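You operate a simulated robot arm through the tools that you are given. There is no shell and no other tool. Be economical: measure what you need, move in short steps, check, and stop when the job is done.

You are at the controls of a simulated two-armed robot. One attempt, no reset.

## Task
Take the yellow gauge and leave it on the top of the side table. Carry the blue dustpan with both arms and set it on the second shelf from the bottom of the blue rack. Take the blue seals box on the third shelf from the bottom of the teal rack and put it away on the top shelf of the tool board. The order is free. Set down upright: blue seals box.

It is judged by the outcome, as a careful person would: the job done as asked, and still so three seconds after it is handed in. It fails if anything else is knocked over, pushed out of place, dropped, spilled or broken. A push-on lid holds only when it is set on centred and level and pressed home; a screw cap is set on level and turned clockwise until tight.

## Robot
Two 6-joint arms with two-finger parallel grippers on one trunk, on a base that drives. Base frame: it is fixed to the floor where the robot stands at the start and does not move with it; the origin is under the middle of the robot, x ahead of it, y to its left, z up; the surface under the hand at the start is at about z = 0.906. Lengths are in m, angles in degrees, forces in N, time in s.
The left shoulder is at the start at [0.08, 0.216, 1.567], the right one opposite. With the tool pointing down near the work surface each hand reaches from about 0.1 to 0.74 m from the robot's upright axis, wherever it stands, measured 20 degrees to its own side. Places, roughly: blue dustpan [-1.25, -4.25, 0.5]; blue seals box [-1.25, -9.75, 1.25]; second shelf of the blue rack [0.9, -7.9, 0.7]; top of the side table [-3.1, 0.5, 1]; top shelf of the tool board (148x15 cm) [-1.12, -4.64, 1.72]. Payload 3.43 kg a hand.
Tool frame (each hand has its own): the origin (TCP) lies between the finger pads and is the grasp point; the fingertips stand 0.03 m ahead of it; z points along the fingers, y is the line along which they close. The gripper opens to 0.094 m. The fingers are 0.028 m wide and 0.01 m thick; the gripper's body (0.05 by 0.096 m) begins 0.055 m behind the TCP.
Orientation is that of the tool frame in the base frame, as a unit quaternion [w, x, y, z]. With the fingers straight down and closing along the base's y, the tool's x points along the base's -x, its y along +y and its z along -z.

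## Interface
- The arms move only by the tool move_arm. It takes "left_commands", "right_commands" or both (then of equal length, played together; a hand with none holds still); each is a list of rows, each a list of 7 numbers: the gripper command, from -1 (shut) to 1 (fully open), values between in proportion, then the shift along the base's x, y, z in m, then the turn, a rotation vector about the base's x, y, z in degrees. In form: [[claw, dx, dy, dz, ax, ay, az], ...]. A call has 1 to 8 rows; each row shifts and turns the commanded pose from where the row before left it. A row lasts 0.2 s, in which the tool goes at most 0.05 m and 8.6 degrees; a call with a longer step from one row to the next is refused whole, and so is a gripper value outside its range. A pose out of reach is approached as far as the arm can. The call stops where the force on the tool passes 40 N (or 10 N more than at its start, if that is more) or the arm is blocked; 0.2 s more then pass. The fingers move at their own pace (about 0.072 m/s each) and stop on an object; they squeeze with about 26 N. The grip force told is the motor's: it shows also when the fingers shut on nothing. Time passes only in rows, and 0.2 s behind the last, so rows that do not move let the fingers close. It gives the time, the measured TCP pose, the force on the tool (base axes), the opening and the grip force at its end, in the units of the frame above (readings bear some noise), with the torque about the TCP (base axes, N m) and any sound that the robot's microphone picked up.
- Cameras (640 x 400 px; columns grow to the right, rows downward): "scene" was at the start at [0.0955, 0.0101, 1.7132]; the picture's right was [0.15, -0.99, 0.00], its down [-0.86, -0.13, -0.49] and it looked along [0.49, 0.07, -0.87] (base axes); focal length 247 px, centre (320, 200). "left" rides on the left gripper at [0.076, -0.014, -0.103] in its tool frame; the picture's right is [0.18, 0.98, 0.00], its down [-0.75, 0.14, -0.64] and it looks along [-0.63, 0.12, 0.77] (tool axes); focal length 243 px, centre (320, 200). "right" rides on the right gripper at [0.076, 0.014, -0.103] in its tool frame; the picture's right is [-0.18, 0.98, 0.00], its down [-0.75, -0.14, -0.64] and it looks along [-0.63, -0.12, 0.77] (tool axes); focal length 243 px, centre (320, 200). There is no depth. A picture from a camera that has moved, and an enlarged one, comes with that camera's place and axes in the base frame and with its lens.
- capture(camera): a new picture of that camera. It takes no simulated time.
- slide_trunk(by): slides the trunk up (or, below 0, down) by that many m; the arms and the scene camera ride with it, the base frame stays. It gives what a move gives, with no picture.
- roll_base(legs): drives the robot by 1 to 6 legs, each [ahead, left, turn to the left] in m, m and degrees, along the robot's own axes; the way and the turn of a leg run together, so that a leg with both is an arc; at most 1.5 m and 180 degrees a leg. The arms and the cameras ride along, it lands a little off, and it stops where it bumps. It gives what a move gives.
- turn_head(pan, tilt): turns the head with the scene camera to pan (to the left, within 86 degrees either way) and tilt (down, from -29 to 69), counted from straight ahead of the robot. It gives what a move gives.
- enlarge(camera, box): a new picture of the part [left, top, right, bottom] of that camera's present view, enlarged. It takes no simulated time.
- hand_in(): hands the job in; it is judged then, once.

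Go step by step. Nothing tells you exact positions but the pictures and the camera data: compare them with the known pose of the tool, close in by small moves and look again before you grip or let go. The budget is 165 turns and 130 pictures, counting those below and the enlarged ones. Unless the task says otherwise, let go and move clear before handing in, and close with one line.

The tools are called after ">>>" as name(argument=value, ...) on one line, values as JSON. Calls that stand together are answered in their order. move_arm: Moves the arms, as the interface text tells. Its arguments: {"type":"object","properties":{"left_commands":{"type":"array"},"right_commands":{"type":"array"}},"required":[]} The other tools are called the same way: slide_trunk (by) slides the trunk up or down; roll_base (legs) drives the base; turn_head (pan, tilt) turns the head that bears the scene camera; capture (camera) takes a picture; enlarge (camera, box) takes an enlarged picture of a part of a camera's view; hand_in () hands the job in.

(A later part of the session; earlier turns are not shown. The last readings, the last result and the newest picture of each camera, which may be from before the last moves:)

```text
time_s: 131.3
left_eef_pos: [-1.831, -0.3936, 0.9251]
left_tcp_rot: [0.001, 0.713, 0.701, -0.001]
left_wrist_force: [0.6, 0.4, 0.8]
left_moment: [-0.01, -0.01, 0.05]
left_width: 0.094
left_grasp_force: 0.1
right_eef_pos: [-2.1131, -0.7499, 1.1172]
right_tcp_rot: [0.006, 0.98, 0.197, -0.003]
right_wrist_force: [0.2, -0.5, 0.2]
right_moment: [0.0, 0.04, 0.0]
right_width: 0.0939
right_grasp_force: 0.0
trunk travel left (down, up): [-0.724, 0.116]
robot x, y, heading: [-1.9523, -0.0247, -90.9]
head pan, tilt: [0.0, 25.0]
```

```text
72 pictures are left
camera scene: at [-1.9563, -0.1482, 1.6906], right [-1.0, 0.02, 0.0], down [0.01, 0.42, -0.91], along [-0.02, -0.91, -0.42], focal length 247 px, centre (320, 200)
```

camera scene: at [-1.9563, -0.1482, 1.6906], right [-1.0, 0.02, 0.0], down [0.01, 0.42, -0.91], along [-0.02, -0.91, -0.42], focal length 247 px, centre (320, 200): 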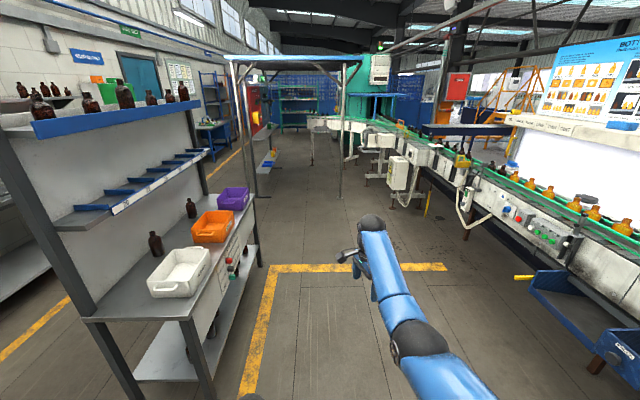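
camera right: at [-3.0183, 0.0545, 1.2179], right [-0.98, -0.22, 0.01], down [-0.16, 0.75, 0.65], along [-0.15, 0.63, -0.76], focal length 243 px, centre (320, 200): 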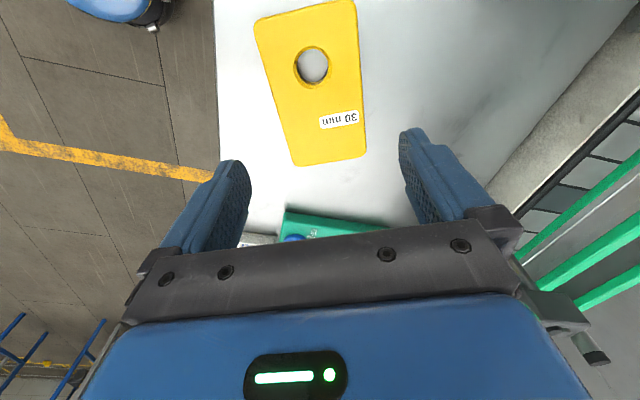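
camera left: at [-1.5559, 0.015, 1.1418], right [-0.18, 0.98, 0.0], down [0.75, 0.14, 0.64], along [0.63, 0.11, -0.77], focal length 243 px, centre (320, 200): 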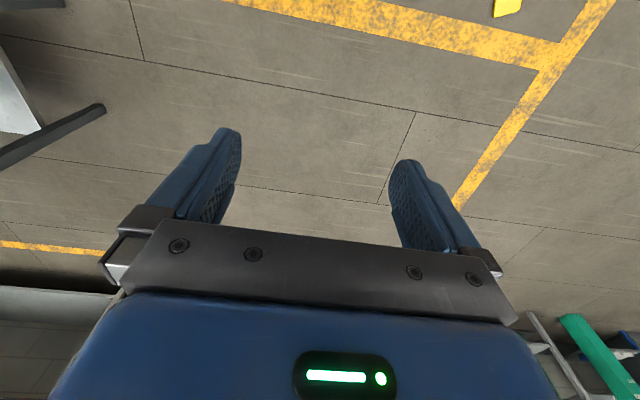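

The aisle is clear. The tool board sits under the canopy, whose front posts stand near (−0.9, −3.8) and (−2.4, −3.9). I'll fold the right arm in and drive forward.

>>> move_arm(right_commands=[[1, -0.008, 0.036, -0.02, 0, 0, 8.4], [1, -0.008, 0.036, -0.02, 0, 0, 8.4], [1, -0.008, 0.036, -0.02, 0, 0, 8.4], [1, -0.008, 0.036, -0.02, 0, 0, 8.4], [1, -0.008, 0.036, -0.02, 0, 0, 8.4], [1, -0.008, 0.036, -0.02, 0, 0, 8.4], [1, -0.008, 0.036, -0.02, 0, 0, 8.4], [1, -0.004, 0.036, -0.02, 0, 0, 8.0]])

>>> roll_base(legs=[[1.4, 0.08, 1], [1.4, 0, 0]])

>>> turn_head(pan=15, tilt=25)

>>> capture(camera="scene")

```text
time_s: 133.1
left_eef_pos: [-1.8307, -0.3917, 0.9262]
left_tcp_rot: [0.001, 0.714, 0.7, -0.002]
left_wrist_force: [0.0, -0.4, 0.2]
left_moment: [-0.03, 0.01, 0.0]
left_width: 0.0943
left_grasp_force: 0.1
right_eef_pos: [-2.1711, -0.4948, 0.9233]
right_tcp_rot: [0.007, 0.709, 0.705, 0.0]
right_wrist_force: [-0.1, -0.6, 0.2]
right_moment: [-0.04, 0.02, 0.01]
right_width: 0.0938
right_grasp_force: 0.0
right hand out of reach, approached as far as the arm can: row 2, 3, 4, 5
trunk travel left (down, up): [-0.724, 0.116]
robot x, y, heading: [-1.9552, -0.0238, -91.1]
head pan, tilt: [0.0, 25.0]
```

```text
time_s: 146.7
left_eef_pos: [-1.7425, -3.2021, 0.9257]
left_tcp_rot: [0.001, 0.699, 0.715, -0.001]
left_wrist_force: [-0.4, 0.9, 0.3]
left_moment: [-0.02, 0.02, -0.03]
left_width: 0.0939
left_grasp_force: 0.0
right_eef_pos: [-2.078, -3.3187, 0.9246]
right_tcp_rot: [0.007, 0.695, 0.719, 0.001]
right_wrist_force: [0.4, 1.2, -0.1]
right_moment: [-0.01, -0.01, 0.0]
right_width: 0.094
right_grasp_force: 0.2
trunk travel left (down, up): [-0.724, 0.116]
robot x, y, heading: [-1.8764, -2.8421, -88.8]
head pan, tilt: [0.0, 25.0]
```

```text
time_s: 147.5
left_eef_pos: [-1.7431, -3.2005, 0.9254]
left_tcp_rot: [0.001, 0.699, 0.715, -0.001]
left_wrist_force: [0.5, -0.7, 0.7]
left_moment: [0.01, 0.0, 0.05]
left_width: 0.0939
left_grasp_force: 0.0
right_eef_pos: [-2.0776, -3.3186, 0.925]
right_tcp_rot: [0.007, 0.696, 0.718, 0.002]
right_wrist_force: [0.0, -1.5, 0.3]
right_moment: [-0.03, 0.03, 0.0]
right_width: 0.0941
right_grasp_force: 0.1
trunk travel left (down, up): [-0.724, 0.116]
robot x, y, heading: [-1.882, -2.8369, -88.7]
head pan, tilt: [15.0, 25.0]
```

```text
71 pictures are left
camera scene: at [-1.8547, -2.9582, 1.6907], right [-0.96, -0.28, 0.0], down [-0.12, 0.41, -0.91], along [0.25, -0.87, -0.42], focal length 247 px, centre (320, 200)
```

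scene: 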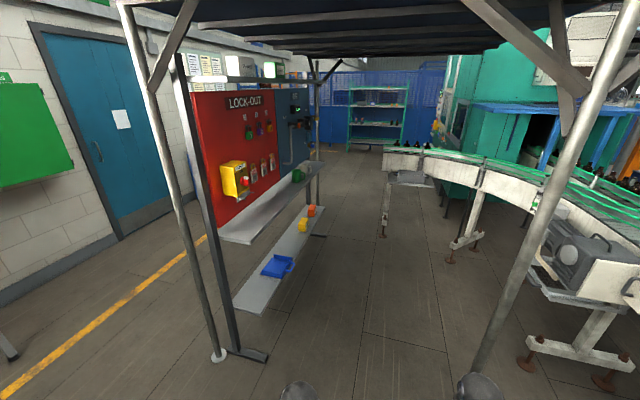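

I see the board: a red lock-out panel with a low shelf holding the blue dustpan and orange and yellow items, a mid shelf, and a top shelf. I'll zoom in.

>>> enlarge(camera="scene", box=[170, 40, 340, 170])

>>> enlarge(camera="scene", box=[220, 170, 340, 320])

```text
3.08 times, centred on (255, 105) of scene
camera zoom: at [-1.8547, -2.9582, 1.6907], right [-0.96, -0.28, 0.0], down [-0.12, 0.41, -0.91], along [0.25, -0.87, -0.42], focal length 761 px, centre (520, 492)
```

zoom: 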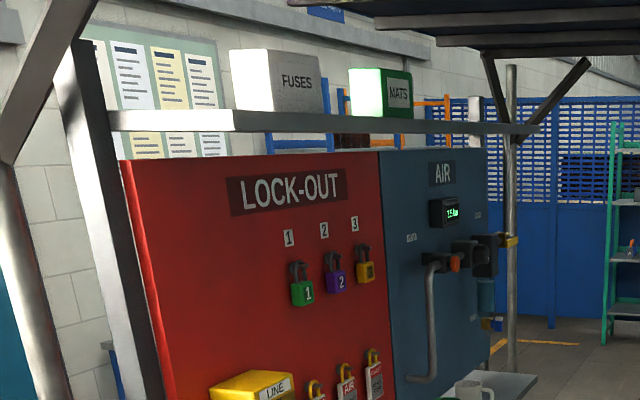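

```text
2.67 times, centred on (280, 245) of scene
camera zoom: at [-1.8547, -2.9582, 1.6907], right [-0.96, -0.28, 0.0], down [-0.12, 0.41, -0.91], along [0.25, -0.87, -0.42], focal length 660 px, centre (427, 80)
```

zoom: 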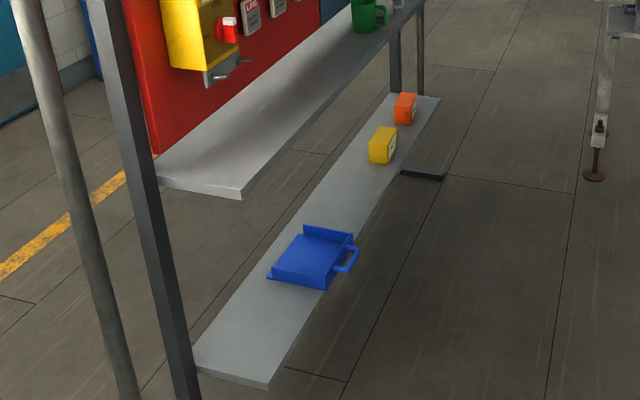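

The dustpan sits on the low shelf at about (−1.2, −4.2), z ≈ 0.5, with its handle towards −x. I'll drive level with it, turn to face it, and look closely.

>>> roll_base(legs=[[1.36, 0, 0], [0, 0, 88], [-0.1, 0, 0]])

>>> turn_head(pan=0, tilt=50)

>>> capture(camera="scene")

```text
time_s: 158.8
left_eef_pos: [-1.5783, -4.0887, 0.9232]
left_tcp_rot: [0.0, 0.004, 1.0, 0.0]
left_wrist_force: [-0.5, -0.1, -0.8]
left_moment: [0.0, 0.04, 0.0]
left_width: 0.0938
left_grasp_force: 0.2
right_eef_pos: [-1.4719, -4.4281, 0.9219]
right_tcp_rot: [0.001, 0.0, 1.0, 0.006]
right_wrist_force: [0.6, -0.3, -0.5]
right_moment: [-0.01, 0.01, -0.01]
right_width: 0.0938
right_grasp_force: 0.1
trunk travel left (down, up): [-0.724, 0.116]
robot x, y, heading: [-1.95, -4.2141, -0.6]
head pan, tilt: [15.0, 25.0]
```

```text
time_s: 159.7
left_eef_pos: [-1.5833, -4.0877, 0.9268]
left_tcp_rot: [0.003, 0.004, 1.0, 0.0]
left_wrist_force: [-0.4, 0.0, 0.3]
left_moment: [-0.01, 0.02, 0.01]
left_width: 0.0938
left_grasp_force: 0.1
right_eef_pos: [-1.4775, -4.4261, 0.9255]
right_tcp_rot: [0.006, 0.0, 1.0, 0.006]
right_wrist_force: [-0.2, -0.8, -0.9]
right_moment: [0.03, -0.03, 0.02]
right_width: 0.094
right_grasp_force: 0.0
trunk travel left (down, up): [-0.724, 0.116]
robot x, y, heading: [-1.9485, -4.2128, -0.5]
head pan, tilt: [0.0, 50.0]
```

```text
68 pictures are left
camera scene: at [-1.8439, -4.215, 1.6535], right [-0.01, -1.0, 0.0], down [-0.76, 0.01, -0.64], along [0.64, -0.01, -0.76], focal length 247 px, centre (320, 200)
```

scene: 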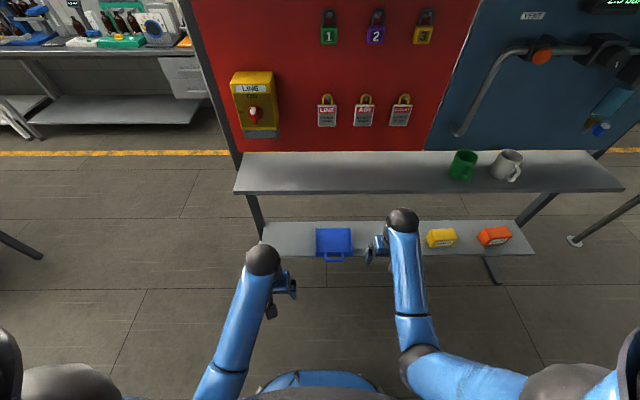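

The dustpan lies on the low shelf with its handle towards me. I'll lower the trunk to see it under the mid shelf.

>>> slide_trunk(by=-0.4)

>>> turn_head(pan=0, tilt=40)

>>> capture(camera="scene")

>>> enlarge(camera="scene", box=[250, 150, 400, 250])

```text
time_s: 163.6
left_eef_pos: [-1.5829, -4.0874, 0.5256]
left_tcp_rot: [0.002, 0.005, 1.0, 0.0]
left_wrist_force: [-0.4, 0.3, 0.1]
left_moment: [-0.04, -0.01, -0.02]
left_width: 0.0941
left_grasp_force: 0.1
right_eef_pos: [-1.4764, -4.427, 0.5245]
right_tcp_rot: [0.005, 0.0, 1.0, 0.006]
right_wrist_force: [0.7, -0.9, 0.3]
right_moment: [0.01, 0.02, -0.01]
right_width: 0.0942
right_grasp_force: 0.1
trunk travel left (down, up): [-0.324, 0.516]
robot x, y, heading: [-1.9482, -4.2161, -0.3]
head pan, tilt: [0.0, 50.0]
```

```text
time_s: 164.3
left_eef_pos: [-1.5836, -4.0881, 0.526]
left_tcp_rot: [0.001, 0.004, 1.0, 0.0]
left_wrist_force: [0.2, 0.7, -1.0]
left_moment: [-0.02, -0.01, -0.02]
left_width: 0.0939
left_grasp_force: 0.0
right_eef_pos: [-1.4764, -4.4272, 0.5257]
right_tcp_rot: [0.005, 0.0, 1.0, 0.007]
right_wrist_force: [0.4, -1.1, -0.3]
right_moment: [0.02, -0.01, 0.03]
right_width: 0.0942
right_grasp_force: 0.1
trunk travel left (down, up): [-0.324, 0.516]
robot x, y, heading: [-1.9504, -4.2147, -0.5]
head pan, tilt: [0.0, 40.0]
```

```text
67 pictures are left
camera scene: at [-1.8334, -4.2151, 1.2673], right [-0.01, -1.0, 0.0], down [-0.64, 0.01, -0.77], along [0.77, -0.01, -0.64], focal length 247 px, centre (320, 200)
```

scene: 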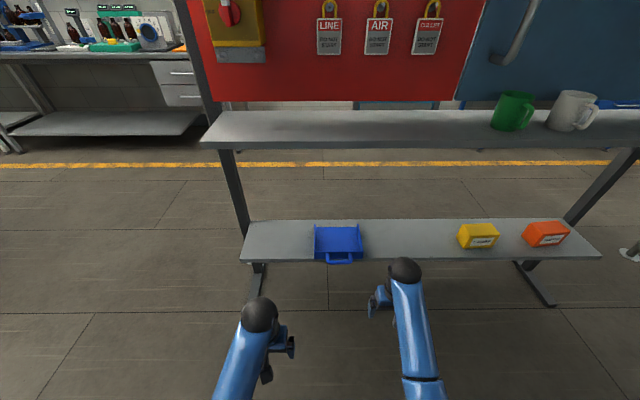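

```text
4.00 times, centred on (325, 200) of scene
camera zoom: at [-1.8334, -4.2151, 1.2673], right [-0.01, -1.0, 0.0], down [-0.64, 0.01, -0.77], along [0.77, -0.01, -0.64], focal length 990 px, centre (300, 200)
```

zoom: 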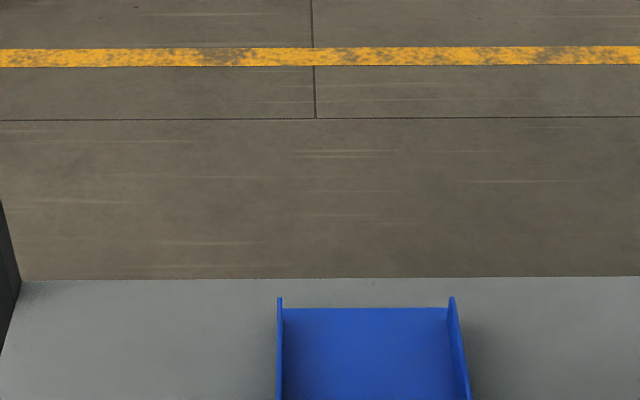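

>>> enlarge(camera="scene", box=[290, 212, 386, 272])

>>> capture(camera="left")

```text
6.67 times, centred on (338, 242) of scene
camera zoom: at [-1.8334, -4.2151, 1.2673], right [-0.01, -1.0, 0.0], down [-0.64, 0.01, -0.77], along [0.77, -0.01, -0.64], focal length 1650 px, centre (200, -80)
```

zoom: 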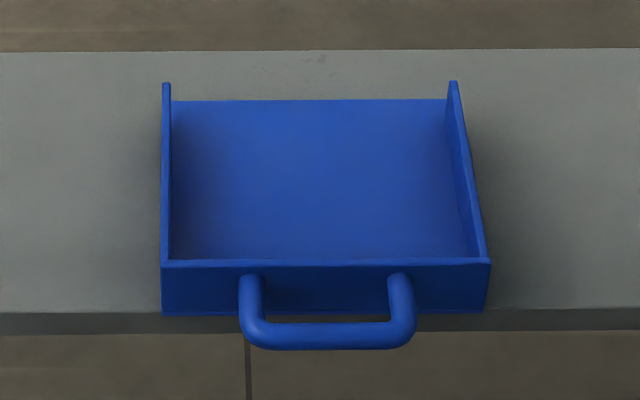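

```text
64 pictures are left
camera left: at [-1.6589, -4.101, 0.6293], right [-0.17, 0.98, 0.0], down [0.75, 0.13, 0.64], along [0.63, 0.11, -0.76], focal length 243 px, centre (320, 200)
```

left: 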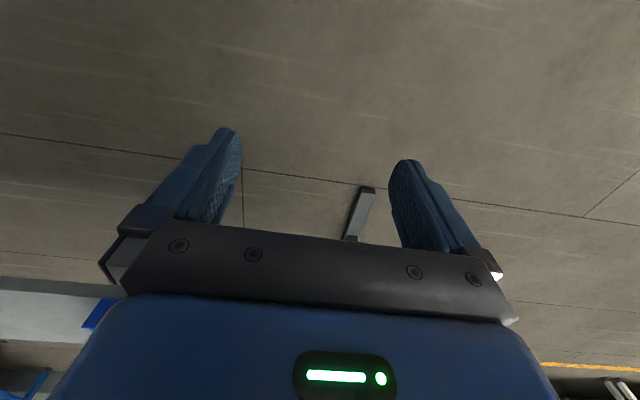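

The dustpan is a pan of about 20 × 17 cm with 5 cm side walls at y ≈ −4.20 and −4.396, its rear at x ≈ −1.22, and the handle towards me. I'll grip one side wall with each hand, tilted 30° forward. First I centre the robot and bring the hands into a pre-grasp pose.

>>> roll_base(legs=[[0.12, -0.085, 0.5]])

>>> move_arm(left_commands=[[0.2, 0.0, 0, 0.02, 0, -7.5, 0], [0.2, 0.02, 0, 0.02, 0, -7.5, 0], [0.2, 0.03, 0, 0.02, 0, -7.5, 0], [0.2, 0.03, 0, 0.02, 0, -7.5, 0]], right_commands=[[0.2, 0, 0.02, 0.02, 0, -7.5, 0], [0.2, 0, 0.02, 0.02, 0, -7.5, 0], [0.2, 0, 0.02, 0.02, 0, -7.5, 0], [0.2, 0, 0.02, 0.02, 0, -7.5, 0]])

>>> capture(camera="scene")

>>> capture(camera="left")

>>> capture(camera="right")

```text
time_s: 165.7
left_eef_pos: [-1.4642, -4.1715, 0.5257]
left_tcp_rot: [0.001, 0.0, 1.0, 0.0]
left_wrist_force: [1.8, 0.4, 0.8]
left_moment: [0.02, 0.01, 0.0]
left_width: 0.0939
left_grasp_force: 0.0
right_eef_pos: [-1.3537, -4.5086, 0.5245]
right_tcp_rot: [0.003, -0.004, 1.0, 0.006]
right_wrist_force: [-0.5, -0.3, -0.4]
right_moment: [0.02, -0.03, 0.04]
right_width: 0.0938
right_grasp_force: 0.1
trunk travel left (down, up): [-0.324, 0.516]
robot x, y, heading: [-1.826, -4.3016, 0.3]
head pan, tilt: [0.0, 40.0]
```

```text
time_s: 166.7
left_eef_pos: [-1.3818, -4.1733, 0.6074]
left_tcp_rot: [0.261, 0.0, 0.965, -0.001]
left_wrist_force: [0.9, -0.6, -0.2]
left_moment: [0.03, 0.01, 0.0]
left_width: 0.0562
left_grasp_force: 0.1
right_eef_pos: [-1.3534, -4.4297, 0.6045]
right_tcp_rot: [0.265, -0.007, 0.964, 0.005]
right_wrist_force: [0.1, -1.1, -0.1]
right_moment: [0.01, -0.01, 0.0]
right_width: 0.0563
right_grasp_force: 0.1
trunk travel left (down, up): [-0.324, 0.516]
robot x, y, heading: [-1.8309, -4.3015, -0.0]
head pan, tilt: [0.0, 40.0]
```

```text
63 pictures are left
camera scene: at [-1.7137, -4.3007, 1.2674], right [0.0, -1.0, 0.0], down [-0.64, 0.0, -0.77], along [0.77, 0.0, -0.64], focal length 247 px, centre (320, 200)
```

scene: 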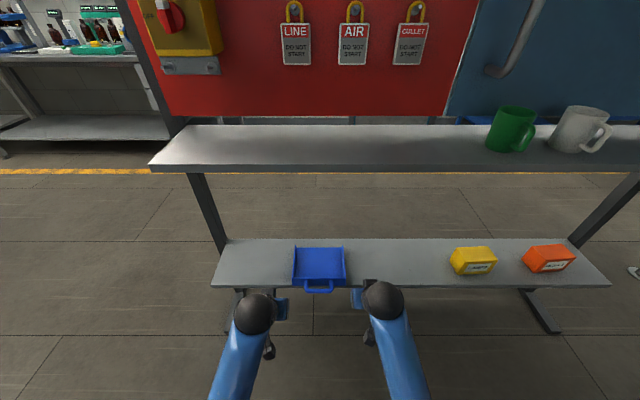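

```text
62 pictures are left
camera left: at [-1.4995, -4.1875, 0.6574], right [-0.16, 0.98, -0.09], down [0.33, 0.14, 0.93], along [0.93, 0.12, -0.34], focal length 243 px, centre (320, 200)
```

left: 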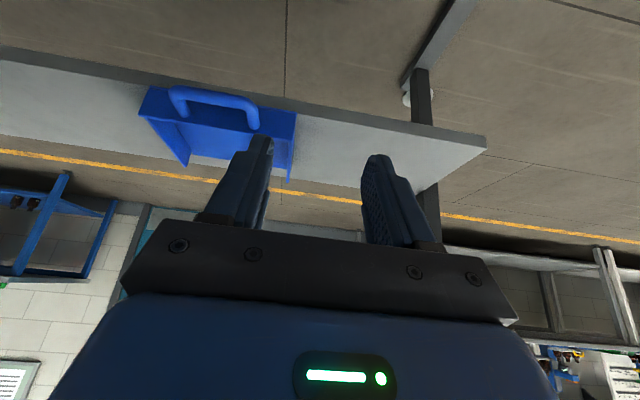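

```text
61 pictures are left
camera right: at [-1.4721, -4.4166, 0.6523], right [0.15, 0.98, 0.1], down [0.32, -0.14, 0.94], along [0.93, -0.1, -0.34], focal length 243 px, centre (320, 200)
```

right: 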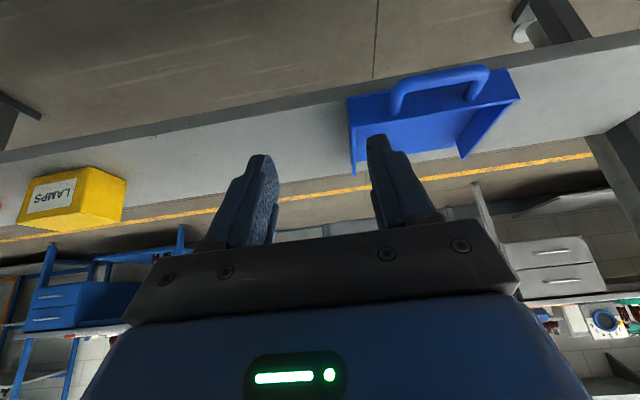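

I'll enlarge both wrist views to measure the walls.

>>> enlarge(camera="left", box=[120, 60, 320, 200])

>>> enlarge(camera="scene", box=[220, 225, 420, 350])

```text
2.86 times, centred on (220, 130) of left
camera zoom: at [-1.4995, -4.1875, 0.6574], right [-0.16, 0.98, -0.09], down [0.33, 0.14, 0.93], along [0.93, 0.12, -0.34], focal length 693 px, centre (606, 400)
```

zoom: 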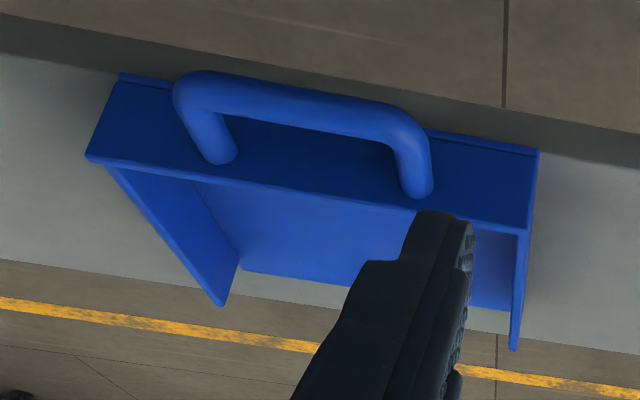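

```text
3.20 times, centred on (320, 288) of scene
camera zoom: at [-1.7137, -4.3007, 1.2674], right [0.0, -1.0, 0.0], down [-0.64, 0.0, -0.77], along [0.77, 0.0, -0.64], focal length 792 px, centre (320, -80)
```

zoom: 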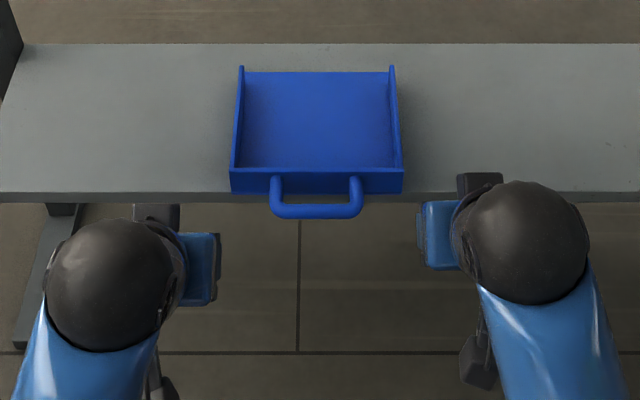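

The left wall is centred at y ≈ −4.20 and the right wall at −4.394, with tops near z ≈ 0.47. I'll move both hands over the walls, staying above them.

>>> move_arm(left_commands=[[0.1, 0.04, -0.009, 0, 0, 0, 0], [0.1, 0.04, -0.009, -0.01, 0, 0, 0], [0.1, 0.04, -0.01, -0.015, 0, 0, 0], [0.1, 0.04, 0, -0.015, 0, 0, 0], [0.1, 0.03, 0, -0.015, 0, 0, 0]], right_commands=[[0.1, 0.03, 0.009, 0, 0, 0, 0], [0.1, 0.03, 0.009, -0.01, 0, 0, 0], [0.1, 0.03, 0.009, -0.015, 0, 0, 0], [0.1, 0.04, 0.009, -0.015, 0, 0, 0], [0.1, 0.03, 0, -0.015, 0, 0, 0]])

>>> capture(camera="left")

>>> capture(camera="right")

>>> enlarge(camera="scene", box=[220, 200, 420, 325])

```text
time_s: 167.8
left_eef_pos: [-1.1934, -4.2001, 0.5524]
left_tcp_rot: [0.26, 0.0, 0.966, 0.0]
left_wrist_force: [0.6, -1.1, 0.0]
left_moment: [0.03, 0.0, 0.01]
left_width: 0.0519
left_grasp_force: 0.0
right_eef_pos: [-1.1917, -4.3929, 0.5474]
right_tcp_rot: [0.262, -0.005, 0.965, 0.003]
right_wrist_force: [-0.6, -0.5, -0.1]
right_moment: [-0.02, -0.02, 0.0]
right_width: 0.0519
right_grasp_force: 0.0
trunk travel left (down, up): [-0.324, 0.516]
robot x, y, heading: [-1.83, -4.2985, 0.1]
head pan, tilt: [0.0, 40.0]
```

```text
58 pictures are left
camera left: at [-1.3102, -4.2162, 0.6031], right [-0.16, 0.98, -0.09], down [0.33, 0.14, 0.93], along [0.93, 0.12, -0.35], focal length 243 px, centre (320, 200)
```

left: 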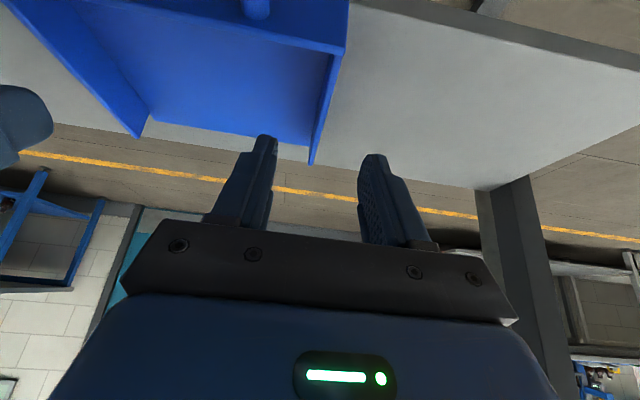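

```text
57 pictures are left
camera right: at [-1.3109, -4.3797, 0.5962], right [0.14, 0.98, 0.1], down [0.33, -0.14, 0.93], along [0.93, -0.1, -0.34], focal length 243 px, centre (320, 200)
```

right: 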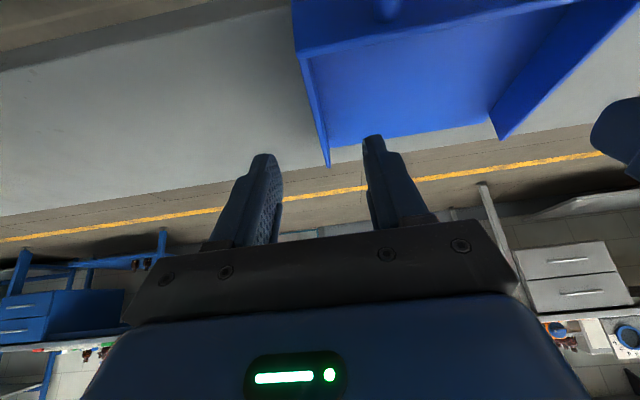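

```text
3.20 times, centred on (320, 262) of scene
camera zoom: at [-1.7126, -4.3009, 1.2673], right [0.0, -1.0, 0.0], down [-0.64, 0.0, -0.77], along [0.77, 0.0, -0.64], focal length 792 px, centre (320, 0)
```

zoom: 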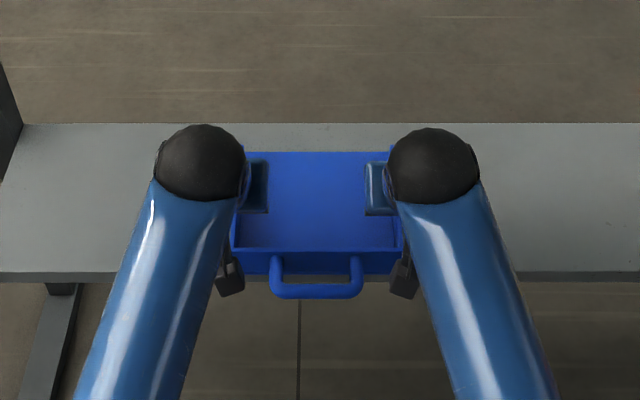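

Triangulated: the wall tops are at z ≈ 0.469, spanning x −1.208 to −1.057, and both hands are centred on their walls. I'll descend to z ≈ 0.465.

>>> move_arm(left_commands=[[0.1, 0.045, 0, 0, 0, 0, 0], [0.1, 0, 0, -0.03, 0, 0, 0], [0.1, 0, 0, -0.03, 0, 0, 0], [0.1, 0, 0, -0.02, 0, 0, 0]], right_commands=[[0.1, 0.044, 0, 0, 0, 0, 0], [0.1, 0, 0, -0.03, 0, 0, 0], [0.1, 0, 0, -0.03, 0, 0, 0], [0.1, 0, 0, -0.017, 0, 0, 0]])

>>> capture(camera="left")

>>> capture(camera="right")

```text
time_s: 168.8
left_eef_pos: [-1.1492, -4.2009, 0.4716]
left_tcp_rot: [0.26, 0.0, 0.966, 0.0]
left_wrist_force: [-0.4, 0.1, 1.1]
left_moment: [0.03, -0.02, -0.02]
left_width: 0.052
left_grasp_force: 0.1
right_eef_pos: [-1.1498, -4.3923, 0.4741]
right_tcp_rot: [0.262, -0.006, 0.965, 0.004]
right_wrist_force: [0.3, -0.3, 0.0]
right_moment: [-0.01, 0.01, -0.02]
right_width: 0.0516
right_grasp_force: 0.0
trunk travel left (down, up): [-0.324, 0.516]
robot x, y, heading: [-1.8271, -4.3028, 0.2]
head pan, tilt: [0.0, 40.0]
```

```text
55 pictures are left
camera left: at [-1.2667, -4.2142, 0.5224], right [-0.16, 0.98, -0.09], down [0.33, 0.14, 0.93], along [0.93, 0.12, -0.35], focal length 243 px, centre (320, 200)
```

left: 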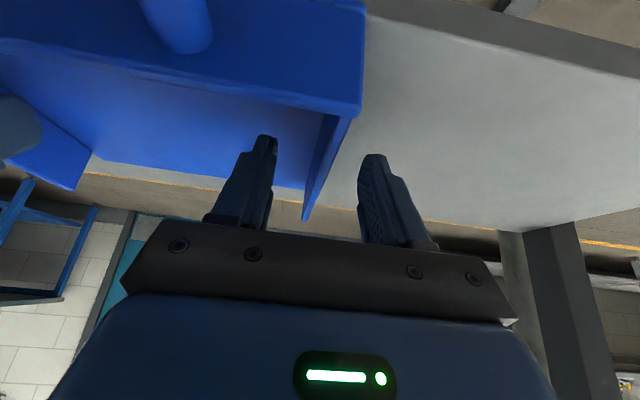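

```text
54 pictures are left
camera right: at [-1.2686, -4.3797, 0.5213], right [0.14, 0.98, 0.1], down [0.33, -0.14, 0.93], along [0.93, -0.1, -0.34], focal length 243 px, centre (320, 200)
```

right: 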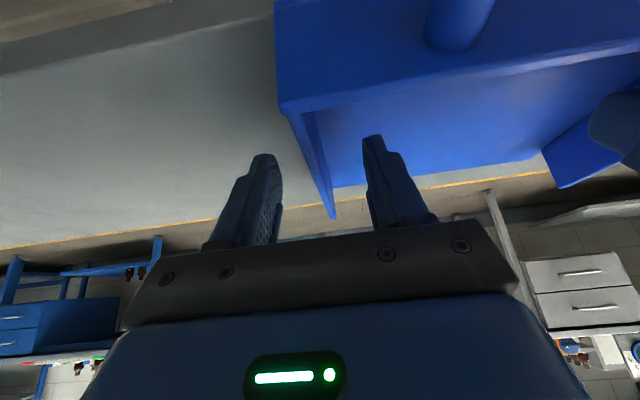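

Both walls are between the fingers. I'll lower 7 mm more, then close both and lift 3 cm.

>>> move_arm(left_commands=[[0.1, 0, 0, -0.006, 0, 0, 0], [-1, 0, 0, 0, 0, 0, 0], [-1, 0, 0, 0, 0, 0, 0], [-1, 0, 0, 0, 0, 0, 0], [-1, 0, 0, 0, 0, 0, 0]], right_commands=[[0.1, 0, 0, -0.008, 0, 0, 0], [-1, 0, 0, 0, 0, 0, 0], [-1, 0, 0, 0, 0, 0, 0], [-1, 0, 0, 0, 0, 0, 0], [-1, 0, 0, 0, 0, 0, 0]])

>>> move_arm(left_commands=[[-1, 0, 0, 0.015, 0, 0, 0], [-1, 0, 0, 0.015, 0, 0, 0]], right_commands=[[-1, 0, 0, 0.015, 0, 0, 0], [-1, 0, 0, 0.015, 0, 0, 0]])

>>> capture(camera="scene")

>>> capture(camera="left")

```text
time_s: 170.1
left_eef_pos: [-1.1504, -4.1994, 0.4663]
left_tcp_rot: [0.26, 0.0, 0.965, 0.001]
left_wrist_force: [-0.1, 12.7, -0.2]
left_moment: [0.06, -0.11, -0.14]
left_width: 0.01
left_grasp_force: 26.0
right_eef_pos: [-1.1498, -4.3931, 0.4657]
right_tcp_rot: [0.262, -0.006, 0.965, 0.004]
right_wrist_force: [-0.1, -12.3, 0.1]
right_moment: [-0.1, -0.05, 0.13]
right_width: 0.0096
right_grasp_force: 25.2
trunk travel left (down, up): [-0.324, 0.516]
robot x, y, heading: [-1.8248, -4.3011, 0.1]
head pan, tilt: [0.0, 40.0]
```

```text
time_s: 170.7
left_eef_pos: [-1.1473, -4.2004, 0.495]
left_tcp_rot: [0.26, 0.0, 0.966, 0.001]
left_wrist_force: [-0.5, 18.3, -0.4]
left_moment: [0.02, 0.07, -0.23]
left_width: 0.0097
left_grasp_force: 26.2
right_eef_pos: [-1.1519, -4.3934, 0.495]
right_tcp_rot: [0.263, -0.006, 0.965, 0.004]
right_wrist_force: [-0.5, -18.7, -1.0]
right_moment: [-0.13, -0.1, 0.14]
right_width: 0.0094
right_grasp_force: 25.6
trunk travel left (down, up): [-0.324, 0.516]
robot x, y, heading: [-1.8251, -4.3031, 0.1]
head pan, tilt: [0.0, 40.0]
```

```text
53 pictures are left
camera scene: at [-1.7135, -4.3007, 1.2674], right [0.0, -1.0, 0.0], down [-0.64, 0.0, -0.77], along [0.77, 0.0, -0.64], focal length 247 px, centre (320, 200)
```

scene: 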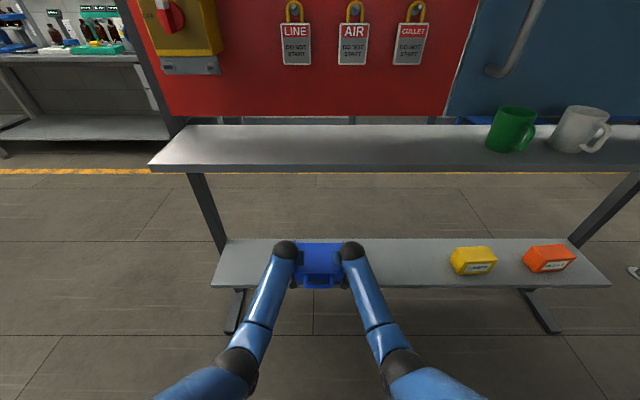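

```text
52 pictures are left
camera left: at [-1.2657, -4.2133, 0.5464], right [-0.16, 0.98, -0.09], down [0.33, 0.14, 0.93], along [0.93, 0.12, -0.35], focal length 243 px, centre (320, 200)
```

left: 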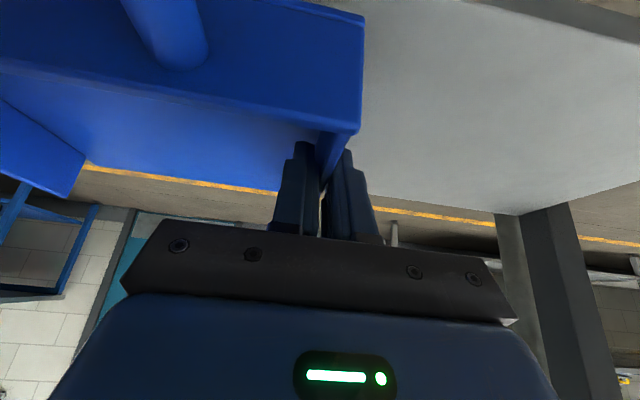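

The dustpan is lifted level by both hands. I'll ease the squeeze slightly, back straight out, then raise the trunk.

>>> move_arm(left_commands=[[-1, -0.001, 0.001, 0.008, 0, 0, 0], [-1, 0, 0, 0.007, 0, 0, 0]], right_commands=[[-1, 0.001, -0.001, 0.008, 0, 0, 0], [-1, 0, 0, 0.007, 0, 0, 0]])

>>> roll_base(legs=[[-0.07, 0, 0], [-0.07, 0, 0], [-0.07, 0, 0], [-0.07, 0, 0]])

>>> slide_trunk(by=0.35)

>>> turn_head(pan=-75, tilt=28)

>>> capture(camera="scene")

```text
time_s: 171.2
left_eef_pos: [-1.1499, -4.1996, 0.5093]
left_tcp_rot: [0.26, 0.001, 0.966, -0.001]
left_wrist_force: [-0.2, 14.2, 0.1]
left_moment: [0.09, -0.21, -0.11]
left_width: 0.0098
left_grasp_force: 26.1
right_eef_pos: [-1.1483, -4.3931, 0.5088]
right_tcp_rot: [0.263, -0.006, 0.965, 0.005]
right_wrist_force: [0.4, -12.1, -0.5]
right_moment: [-0.09, 0.22, 0.09]
right_width: 0.0096
right_grasp_force: 26.4
trunk travel left (down, up): [-0.324, 0.516]
robot x, y, heading: [-1.833, -4.2975, 0.0]
head pan, tilt: [0.0, 40.0]
```

```text
time_s: 174.1
left_eef_pos: [-1.4303, -4.1997, 0.5115]
left_tcp_rot: [0.262, 0.001, 0.965, -0.001]
left_wrist_force: [0.1, 4.2, -1.2]
left_moment: [0.06, -0.01, -0.04]
left_width: 0.0097
left_grasp_force: 26.1
right_eef_pos: [-1.4292, -4.3928, 0.5101]
right_tcp_rot: [0.262, -0.005, 0.965, 0.005]
right_wrist_force: [0.2, -4.0, -0.4]
right_moment: [-0.02, 0.01, 0.01]
right_width: 0.0096
right_grasp_force: 26.7
trunk travel left (down, up): [-0.324, 0.516]
robot x, y, heading: [-2.1076, -4.298, -0.2]
head pan, tilt: [0.0, 40.0]
```

```text
time_s: 177.5
left_eef_pos: [-1.4297, -4.2006, 0.8596]
left_tcp_rot: [0.261, 0.001, 0.965, -0.001]
left_wrist_force: [-0.5, 1.4, -1.4]
left_moment: [0.03, -0.01, 0.01]
left_width: 0.0097
left_grasp_force: 26.0
right_eef_pos: [-1.428, -4.3956, 0.8598]
right_tcp_rot: [0.263, -0.005, 0.965, 0.005]
right_wrist_force: [0.6, -0.3, -1.4]
right_moment: [0.0, 0.02, -0.02]
right_width: 0.0096
right_grasp_force: 26.0
trunk travel left (down, up): [-0.674, 0.166]
robot x, y, heading: [-2.1066, -4.2998, -0.1]
head pan, tilt: [0.0, 40.0]
```

```text
time_s: 179.0
left_eef_pos: [-1.4297, -4.1998, 0.8597]
left_tcp_rot: [0.26, 0.001, 0.966, -0.001]
left_wrist_force: [-0.4, 1.1, -1.1]
left_moment: [0.09, 0.02, -0.01]
left_width: 0.01
left_grasp_force: 26.0
right_eef_pos: [-1.4294, -4.394, 0.8605]
right_tcp_rot: [0.263, -0.006, 0.965, 0.005]
right_wrist_force: [0.8, 0.0, -1.4]
right_moment: [0.02, 0.03, 0.02]
right_width: 0.0097
right_grasp_force: 26.0
trunk travel left (down, up): [-0.674, 0.166]
robot x, y, heading: [-2.1115, -4.3017, 0.1]
head pan, tilt: [-75.0, 28.0]
```

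```text
51 pictures are left
camera scene: at [-2.0545, -4.3887, 1.6359], right [-0.97, -0.26, 0.0], down [-0.12, 0.45, -0.88], along [0.23, -0.85, -0.47], focal length 247 px, centre (320, 200)
```

scene: 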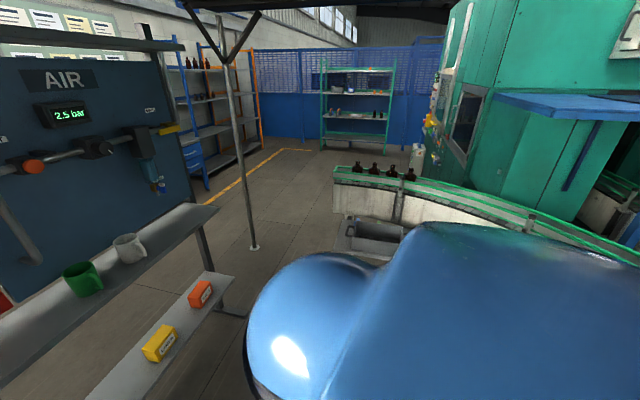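

The gap between board and conveyor to the south is too narrow, so I'll go round the north end of the board and down the wall-side aisle. I turn gently left first and move out past the post.

>>> roll_base(legs=[[0, 0, 30], [0, 0, 30], [0.25, 0, 0], [0.25, 0, 0], [0, 0, 30]])

>>> turn_head(pan=0, tilt=40)

>>> capture(camera="scene")

```text
time_s: 186.7
left_eef_pos: [-1.9673, -3.1843, 0.8596]
left_tcp_rot: [-0.184, 0.684, -0.682, -0.185]
left_wrist_force: [-1.3, 0.0, -0.8]
left_moment: [-0.04, 0.01, 0.05]
left_width: 0.0097
left_grasp_force: 26.2
right_eef_pos: [-1.7736, -3.182, 0.8595]
right_tcp_rot: [-0.183, 0.688, -0.676, -0.19]
right_wrist_force: [1.4, 0.5, -0.1]
right_moment: [0.0, -0.01, 0.01]
right_width: 0.0098
right_grasp_force: 25.7
trunk travel left (down, up): [-0.674, 0.166]
robot x, y, heading: [-1.8694, -3.8659, 90.2]
head pan, tilt: [-75.0, 28.0]
```

```text
time_s: 188.2
left_eef_pos: [-1.9682, -3.1853, 0.8589]
left_tcp_rot: [-0.184, 0.685, -0.681, -0.185]
left_wrist_force: [-0.7, -0.2, -0.7]
left_moment: [-0.02, 0.02, 0.02]
left_width: 0.0095
left_grasp_force: 26.3
right_eef_pos: [-1.7745, -3.1831, 0.8598]
right_tcp_rot: [-0.182, 0.688, -0.677, -0.189]
right_wrist_force: [-0.3, 0.0, -1.0]
right_moment: [0.01, 0.03, -0.03]
right_width: 0.0099
right_grasp_force: 25.7
trunk travel left (down, up): [-0.674, 0.166]
robot x, y, heading: [-1.8638, -3.8648, 90.1]
head pan, tilt: [0.0, 40.0]
```

```text
50 pictures are left
camera scene: at [-1.864, -3.7469, 1.6174], right [1.0, 0.0, 0.0], down [0.0, -0.64, -0.77], along [0.0, 0.77, -0.64], focal length 247 px, centre (320, 200)
```

scene: 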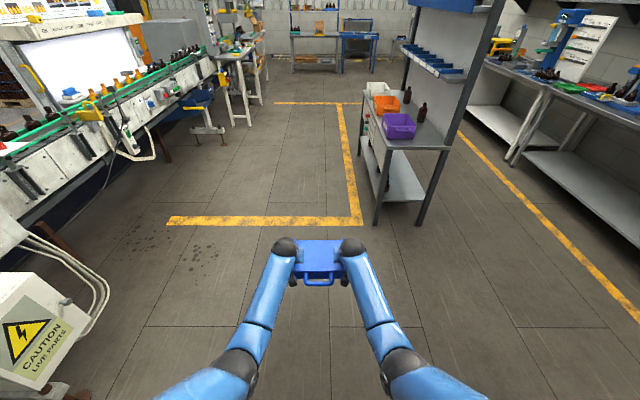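

The pan is held well. I'll go ahead, shift right away from the conveyor box, turn left to face −x, then back into the wall-side aisle.

>>> roll_base(legs=[[0.33, -0.1, 0], [0.33, -0.27, 0], [0, 0, 30], [0, 0, 30], [0, 0, 30]])

>>> roll_base(legs=[[-0.4, -0.07, 0], [-0.4, -0.07, 0], [-0.38, -0.07, 0]])

>>> capture(camera="scene")

```text
time_s: 197.1
left_eef_pos: [-2.1699, -3.2922, 0.8595]
left_tcp_rot: [-0.001, 0.965, -0.002, -0.26]
left_wrist_force: [0.3, -0.4, -1.1]
left_moment: [-0.04, -0.04, 0.02]
left_width: 0.0096
left_grasp_force: 25.7
right_eef_pos: [-2.1744, -3.0984, 0.8591]
right_tcp_rot: [0.005, 0.965, 0.005, -0.264]
right_wrist_force: [-0.3, 0.2, -0.8]
right_moment: [0.03, 0.05, -0.03]
right_width: 0.0098
right_grasp_force: 25.4
trunk travel left (down, up): [-0.674, 0.166]
robot x, y, heading: [-1.4913, -3.1953, 179.8]
head pan, tilt: [0.0, 40.0]
```

```text
time_s: 203.7
left_eef_pos: [-0.9958, -3.0837, 0.8596]
left_tcp_rot: [0.0, 0.966, 0.002, -0.26]
left_wrist_force: [0.0, -0.6, -0.2]
left_moment: [-0.07, 0.03, 0.0]
left_width: 0.0097
left_grasp_force: 26.0
right_eef_pos: [-0.9986, -2.8907, 0.8581]
right_tcp_rot: [0.005, 0.965, 0.009, -0.262]
right_wrist_force: [0.4, 1.2, -0.8]
right_moment: [0.04, -0.04, -0.02]
right_width: 0.0096
right_grasp_force: 26.0
trunk travel left (down, up): [-0.674, 0.166]
robot x, y, heading: [-0.3157, -2.9821, -179.5]
head pan, tilt: [0.0, 40.0]
```

```text
49 pictures are left
camera scene: at [-0.4349, -2.9805, 1.6171], right [0.0, 1.0, 0.0], down [0.64, 0.0, -0.76], along [-0.76, 0.0, -0.64], focal length 247 px, centre (320, 200)
```

scene: 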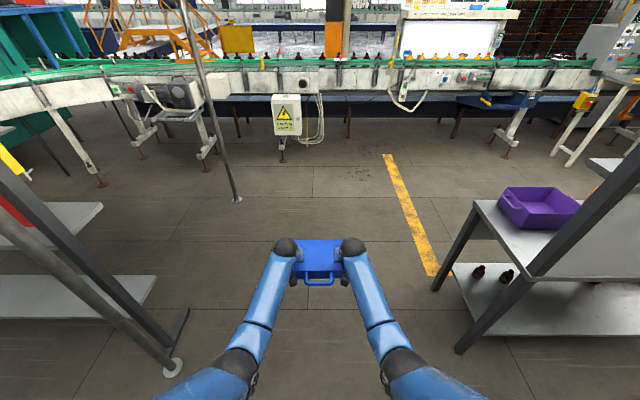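

I'm now in the aisle, with post clearance confirmed at about 1 m. I'll turn left to face south and drive down.

>>> roll_base(legs=[[0, 0, 30], [0, 0, 30], [0, 0, 29.5], [0.5, 0, 0], [0.5, 0, 0], [0.5, 0, 0]])

>>> turn_head(pan=0, tilt=30)

>>> capture(camera="scene")

```text
time_s: 216.1
left_eef_pos: [-0.2842, -5.1561, 0.8601]
left_tcp_rot: [0.18, 0.696, 0.669, -0.188]
left_wrist_force: [-0.1, 0.1, -0.2]
left_moment: [-0.03, 0.01, 0.01]
left_width: 0.0097
left_grasp_force: 26.2
right_eef_pos: [-0.4772, -5.1503, 0.8601]
right_tcp_rot: [0.185, 0.691, 0.673, -0.186]
right_wrist_force: [0.5, 0.9, -0.4]
right_moment: [-0.02, 0.04, 0.02]
right_width: 0.0098
right_grasp_force: 26.1
trunk travel left (down, up): [-0.674, 0.166]
robot x, y, heading: [-0.3583, -4.4786, -92.1]
head pan, tilt: [0.0, 40.0]
```

```text
time_s: 216.8
left_eef_pos: [-0.2838, -5.1571, 0.8598]
left_tcp_rot: [0.18, 0.696, 0.669, -0.187]
left_wrist_force: [-0.5, -0.8, -0.9]
left_moment: [0.03, -0.02, -0.01]
left_width: 0.0096
left_grasp_force: 25.7
right_eef_pos: [-0.4784, -5.1499, 0.859]
right_tcp_rot: [0.186, 0.691, 0.673, -0.186]
right_wrist_force: [0.0, -0.3, -1.0]
right_moment: [-0.04, 0.03, 0.0]
right_width: 0.0097
right_grasp_force: 26.1
trunk travel left (down, up): [-0.674, 0.166]
robot x, y, heading: [-0.3591, -4.4761, -92.4]
head pan, tilt: [0.0, 30.0]
```

```text
48 pictures are left
camera scene: at [-0.3643, -4.5954, 1.6326], right [-1.0, 0.04, 0.0], down [0.02, 0.5, -0.87], along [-0.03, -0.86, -0.5], focal length 247 px, centre (320, 200)
```

scene: 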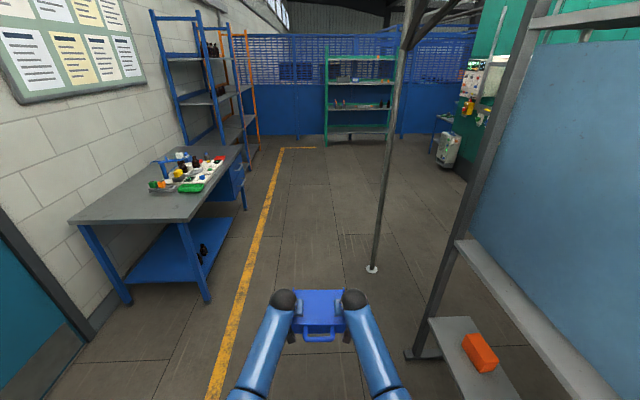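

The aisle is clear, with the workbench to the left and the blue rack beyond it. I'll continue south.

>>> roll_base(legs=[[0.5, 0, 2], [0.5, 0, 0], [0.5, 0, 0], [0.5, 0, 0], [0.5, 0, 0]])

>>> turn_head(pan=55, tilt=25)

>>> capture(camera="scene")

```text
time_s: 229.9
left_eef_pos: [-0.3033, -7.662, 0.8607]
left_tcp_rot: [0.182, 0.689, 0.676, -0.186]
left_wrist_force: [0.1, 0.1, -1.5]
left_moment: [-0.03, -0.07, -0.01]
left_width: 0.0096
left_grasp_force: 25.8
right_eef_pos: [-0.4977, -7.6603, 0.8587]
right_tcp_rot: [0.187, 0.684, 0.68, -0.185]
right_wrist_force: [0.4, -0.4, -0.4]
right_moment: [-0.02, 0.01, 0.03]
right_width: 0.0098
right_grasp_force: 26.3
trunk travel left (down, up): [-0.674, 0.166]
robot x, y, heading: [-0.3946, -6.9811, -91.0]
head pan, tilt: [0.0, 30.0]
```

```text
time_s: 231.2
left_eef_pos: [-0.3036, -7.6629, 0.86]
left_tcp_rot: [0.182, 0.69, 0.675, -0.186]
left_wrist_force: [0.9, 0.3, -0.7]
left_moment: [0.05, 0.01, 0.01]
left_width: 0.0096
left_grasp_force: 25.6
right_eef_pos: [-0.4976, -7.6613, 0.8587]
right_tcp_rot: [0.188, 0.684, 0.681, -0.184]
right_wrist_force: [-0.4, -0.6, -0.7]
right_moment: [-0.02, -0.01, -0.02]
right_width: 0.0095
right_grasp_force: 25.6
trunk travel left (down, up): [-0.674, 0.166]
robot x, y, heading: [-0.3913, -6.9832, -91.0]
head pan, tilt: [55.0, 25.0]
```

```text
47 pictures are left
camera scene: at [-0.3188, -7.0664, 1.6407], right [-0.59, -0.81, 0.0], down [-0.34, 0.25, -0.91], along [0.73, -0.53, -0.42], focal length 247 px, centre (320, 200)
```

scene: 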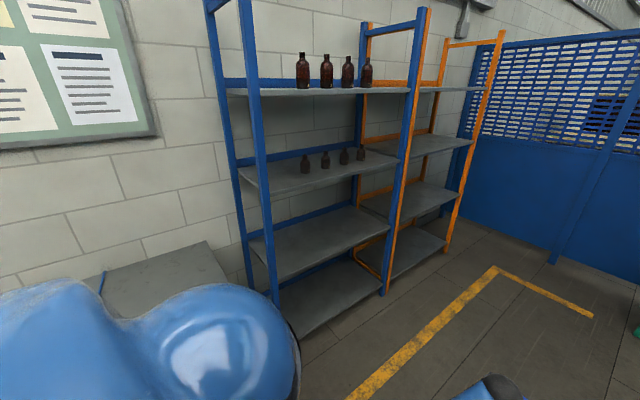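

The second shelf is empty, with its front edge at x ≈ 0.64, z ≈ 0.7, spanning y −7.4 to −8.45. I'll drive level with it and turn to face it.

>>> roll_base(legs=[[0.46, 0, 0], [0.46, 0, 0], [0, 0, 30], [0, 0, 30], [0, 0, 31]])

>>> turn_head(pan=0, tilt=35)

>>> capture(camera="scene")

```text
time_s: 240.8
left_eef_pos: [0.2679, -7.7999, 0.8594]
left_tcp_rot: [0.261, -0.003, 0.965, 0.001]
left_wrist_force: [-0.2, 0.3, -0.6]
left_moment: [0.05, 0.07, 0.03]
left_width: 0.0098
left_grasp_force: 25.7
right_eef_pos: [0.2708, -7.9946, 0.8587]
right_tcp_rot: [0.263, -0.01, 0.965, 0.006]
right_wrist_force: [0.1, -0.2, -1.2]
right_moment: [-0.02, -0.02, 0.02]
right_width: 0.0096
right_grasp_force: 25.9
trunk travel left (down, up): [-0.674, 0.166]
robot x, y, heading: [-0.407, -7.909, 0.7]
head pan, tilt: [55.0, 25.0]
```

```text
time_s: 242.1
left_eef_pos: [0.2661, -7.8008, 0.8601]
left_tcp_rot: [0.261, -0.004, 0.965, 0.001]
left_wrist_force: [-0.6, -0.1, -0.6]
left_moment: [0.01, 0.06, -0.02]
left_width: 0.0097
left_grasp_force: 25.9
right_eef_pos: [0.2715, -7.9937, 0.8595]
right_tcp_rot: [0.263, -0.01, 0.965, 0.004]
right_wrist_force: [0.1, 0.0, -0.5]
right_moment: [-0.03, 0.0, 0.0]
right_width: 0.0097
right_grasp_force: 26.5
trunk travel left (down, up): [-0.674, 0.166]
robot x, y, heading: [-0.4102, -7.9087, 0.6]
head pan, tilt: [0.0, 35.0]
```

```text
46 pictures are left
camera scene: at [-0.291, -7.906, 1.6249], right [0.01, -1.0, 0.0], down [-0.57, -0.01, -0.82], along [0.82, 0.01, -0.57], focal length 247 px, centre (320, 200)
```

scene: 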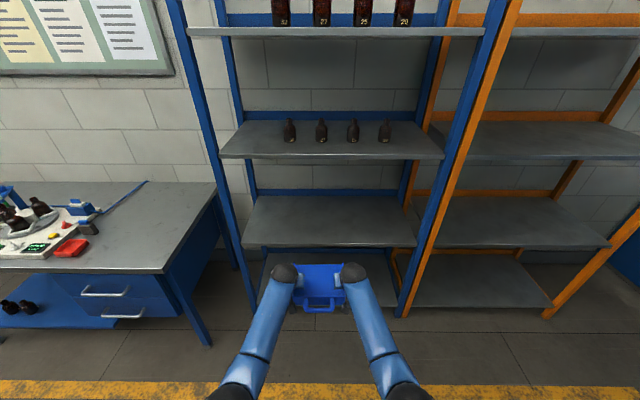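

The shelf-2 top is about z 0.69 with its front at x ≈ 0.64, and the pan bottom is at 0.81, so it will pass over. I'll drive straight in and check.

>>> roll_base(legs=[[0.25, 0, -0.6], [0.15, 0, 0]])

>>> capture(camera="scene")

>>> capture(camera="left")

```text
time_s: 244.9
left_eef_pos: [0.6663, -7.8078, 0.861]
left_tcp_rot: [0.262, 0.002, 0.965, -0.001]
left_wrist_force: [0.2, 0.1, -0.2]
left_moment: [0.06, 0.02, 0.03]
left_width: 0.0099
left_grasp_force: 25.8
right_eef_pos: [0.6681, -8.0003, 0.8609]
right_tcp_rot: [0.264, -0.004, 0.964, 0.003]
right_wrist_force: [-0.1, -0.1, -0.5]
right_moment: [-0.01, 0.02, -0.01]
right_width: 0.0096
right_grasp_force: 26.4
trunk travel left (down, up): [-0.674, 0.166]
robot x, y, heading: [-0.0077, -7.9066, -0.2]
head pan, tilt: [0.0, 35.0]
```

```text
45 pictures are left
camera scene: at [0.105, -7.9069, 1.6252], right [0.0, -1.0, 0.0], down [-0.57, 0.0, -0.82], along [0.82, 0.0, -0.57], focal length 247 px, centre (320, 200)
```

scene: 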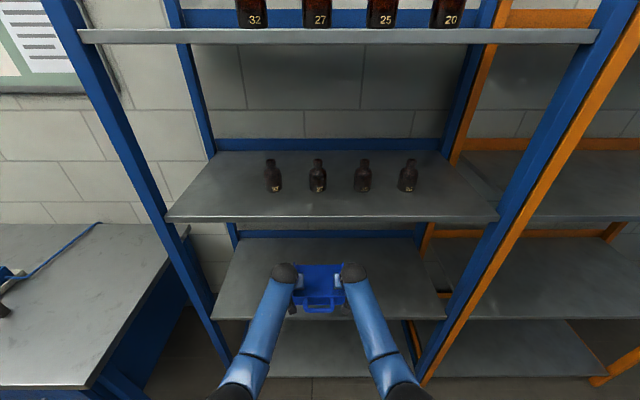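

```text
44 pictures are left
camera left: at [0.5491, -7.8209, 0.9123], right [-0.16, 0.98, -0.09], down [0.33, 0.14, 0.93], along [0.93, 0.11, -0.34], focal length 243 px, centre (320, 200)
```

left: 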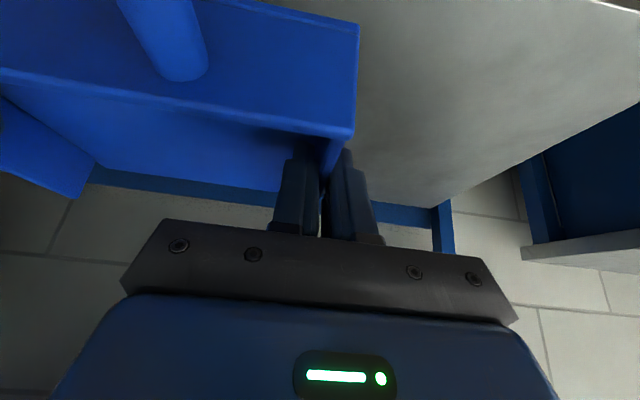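

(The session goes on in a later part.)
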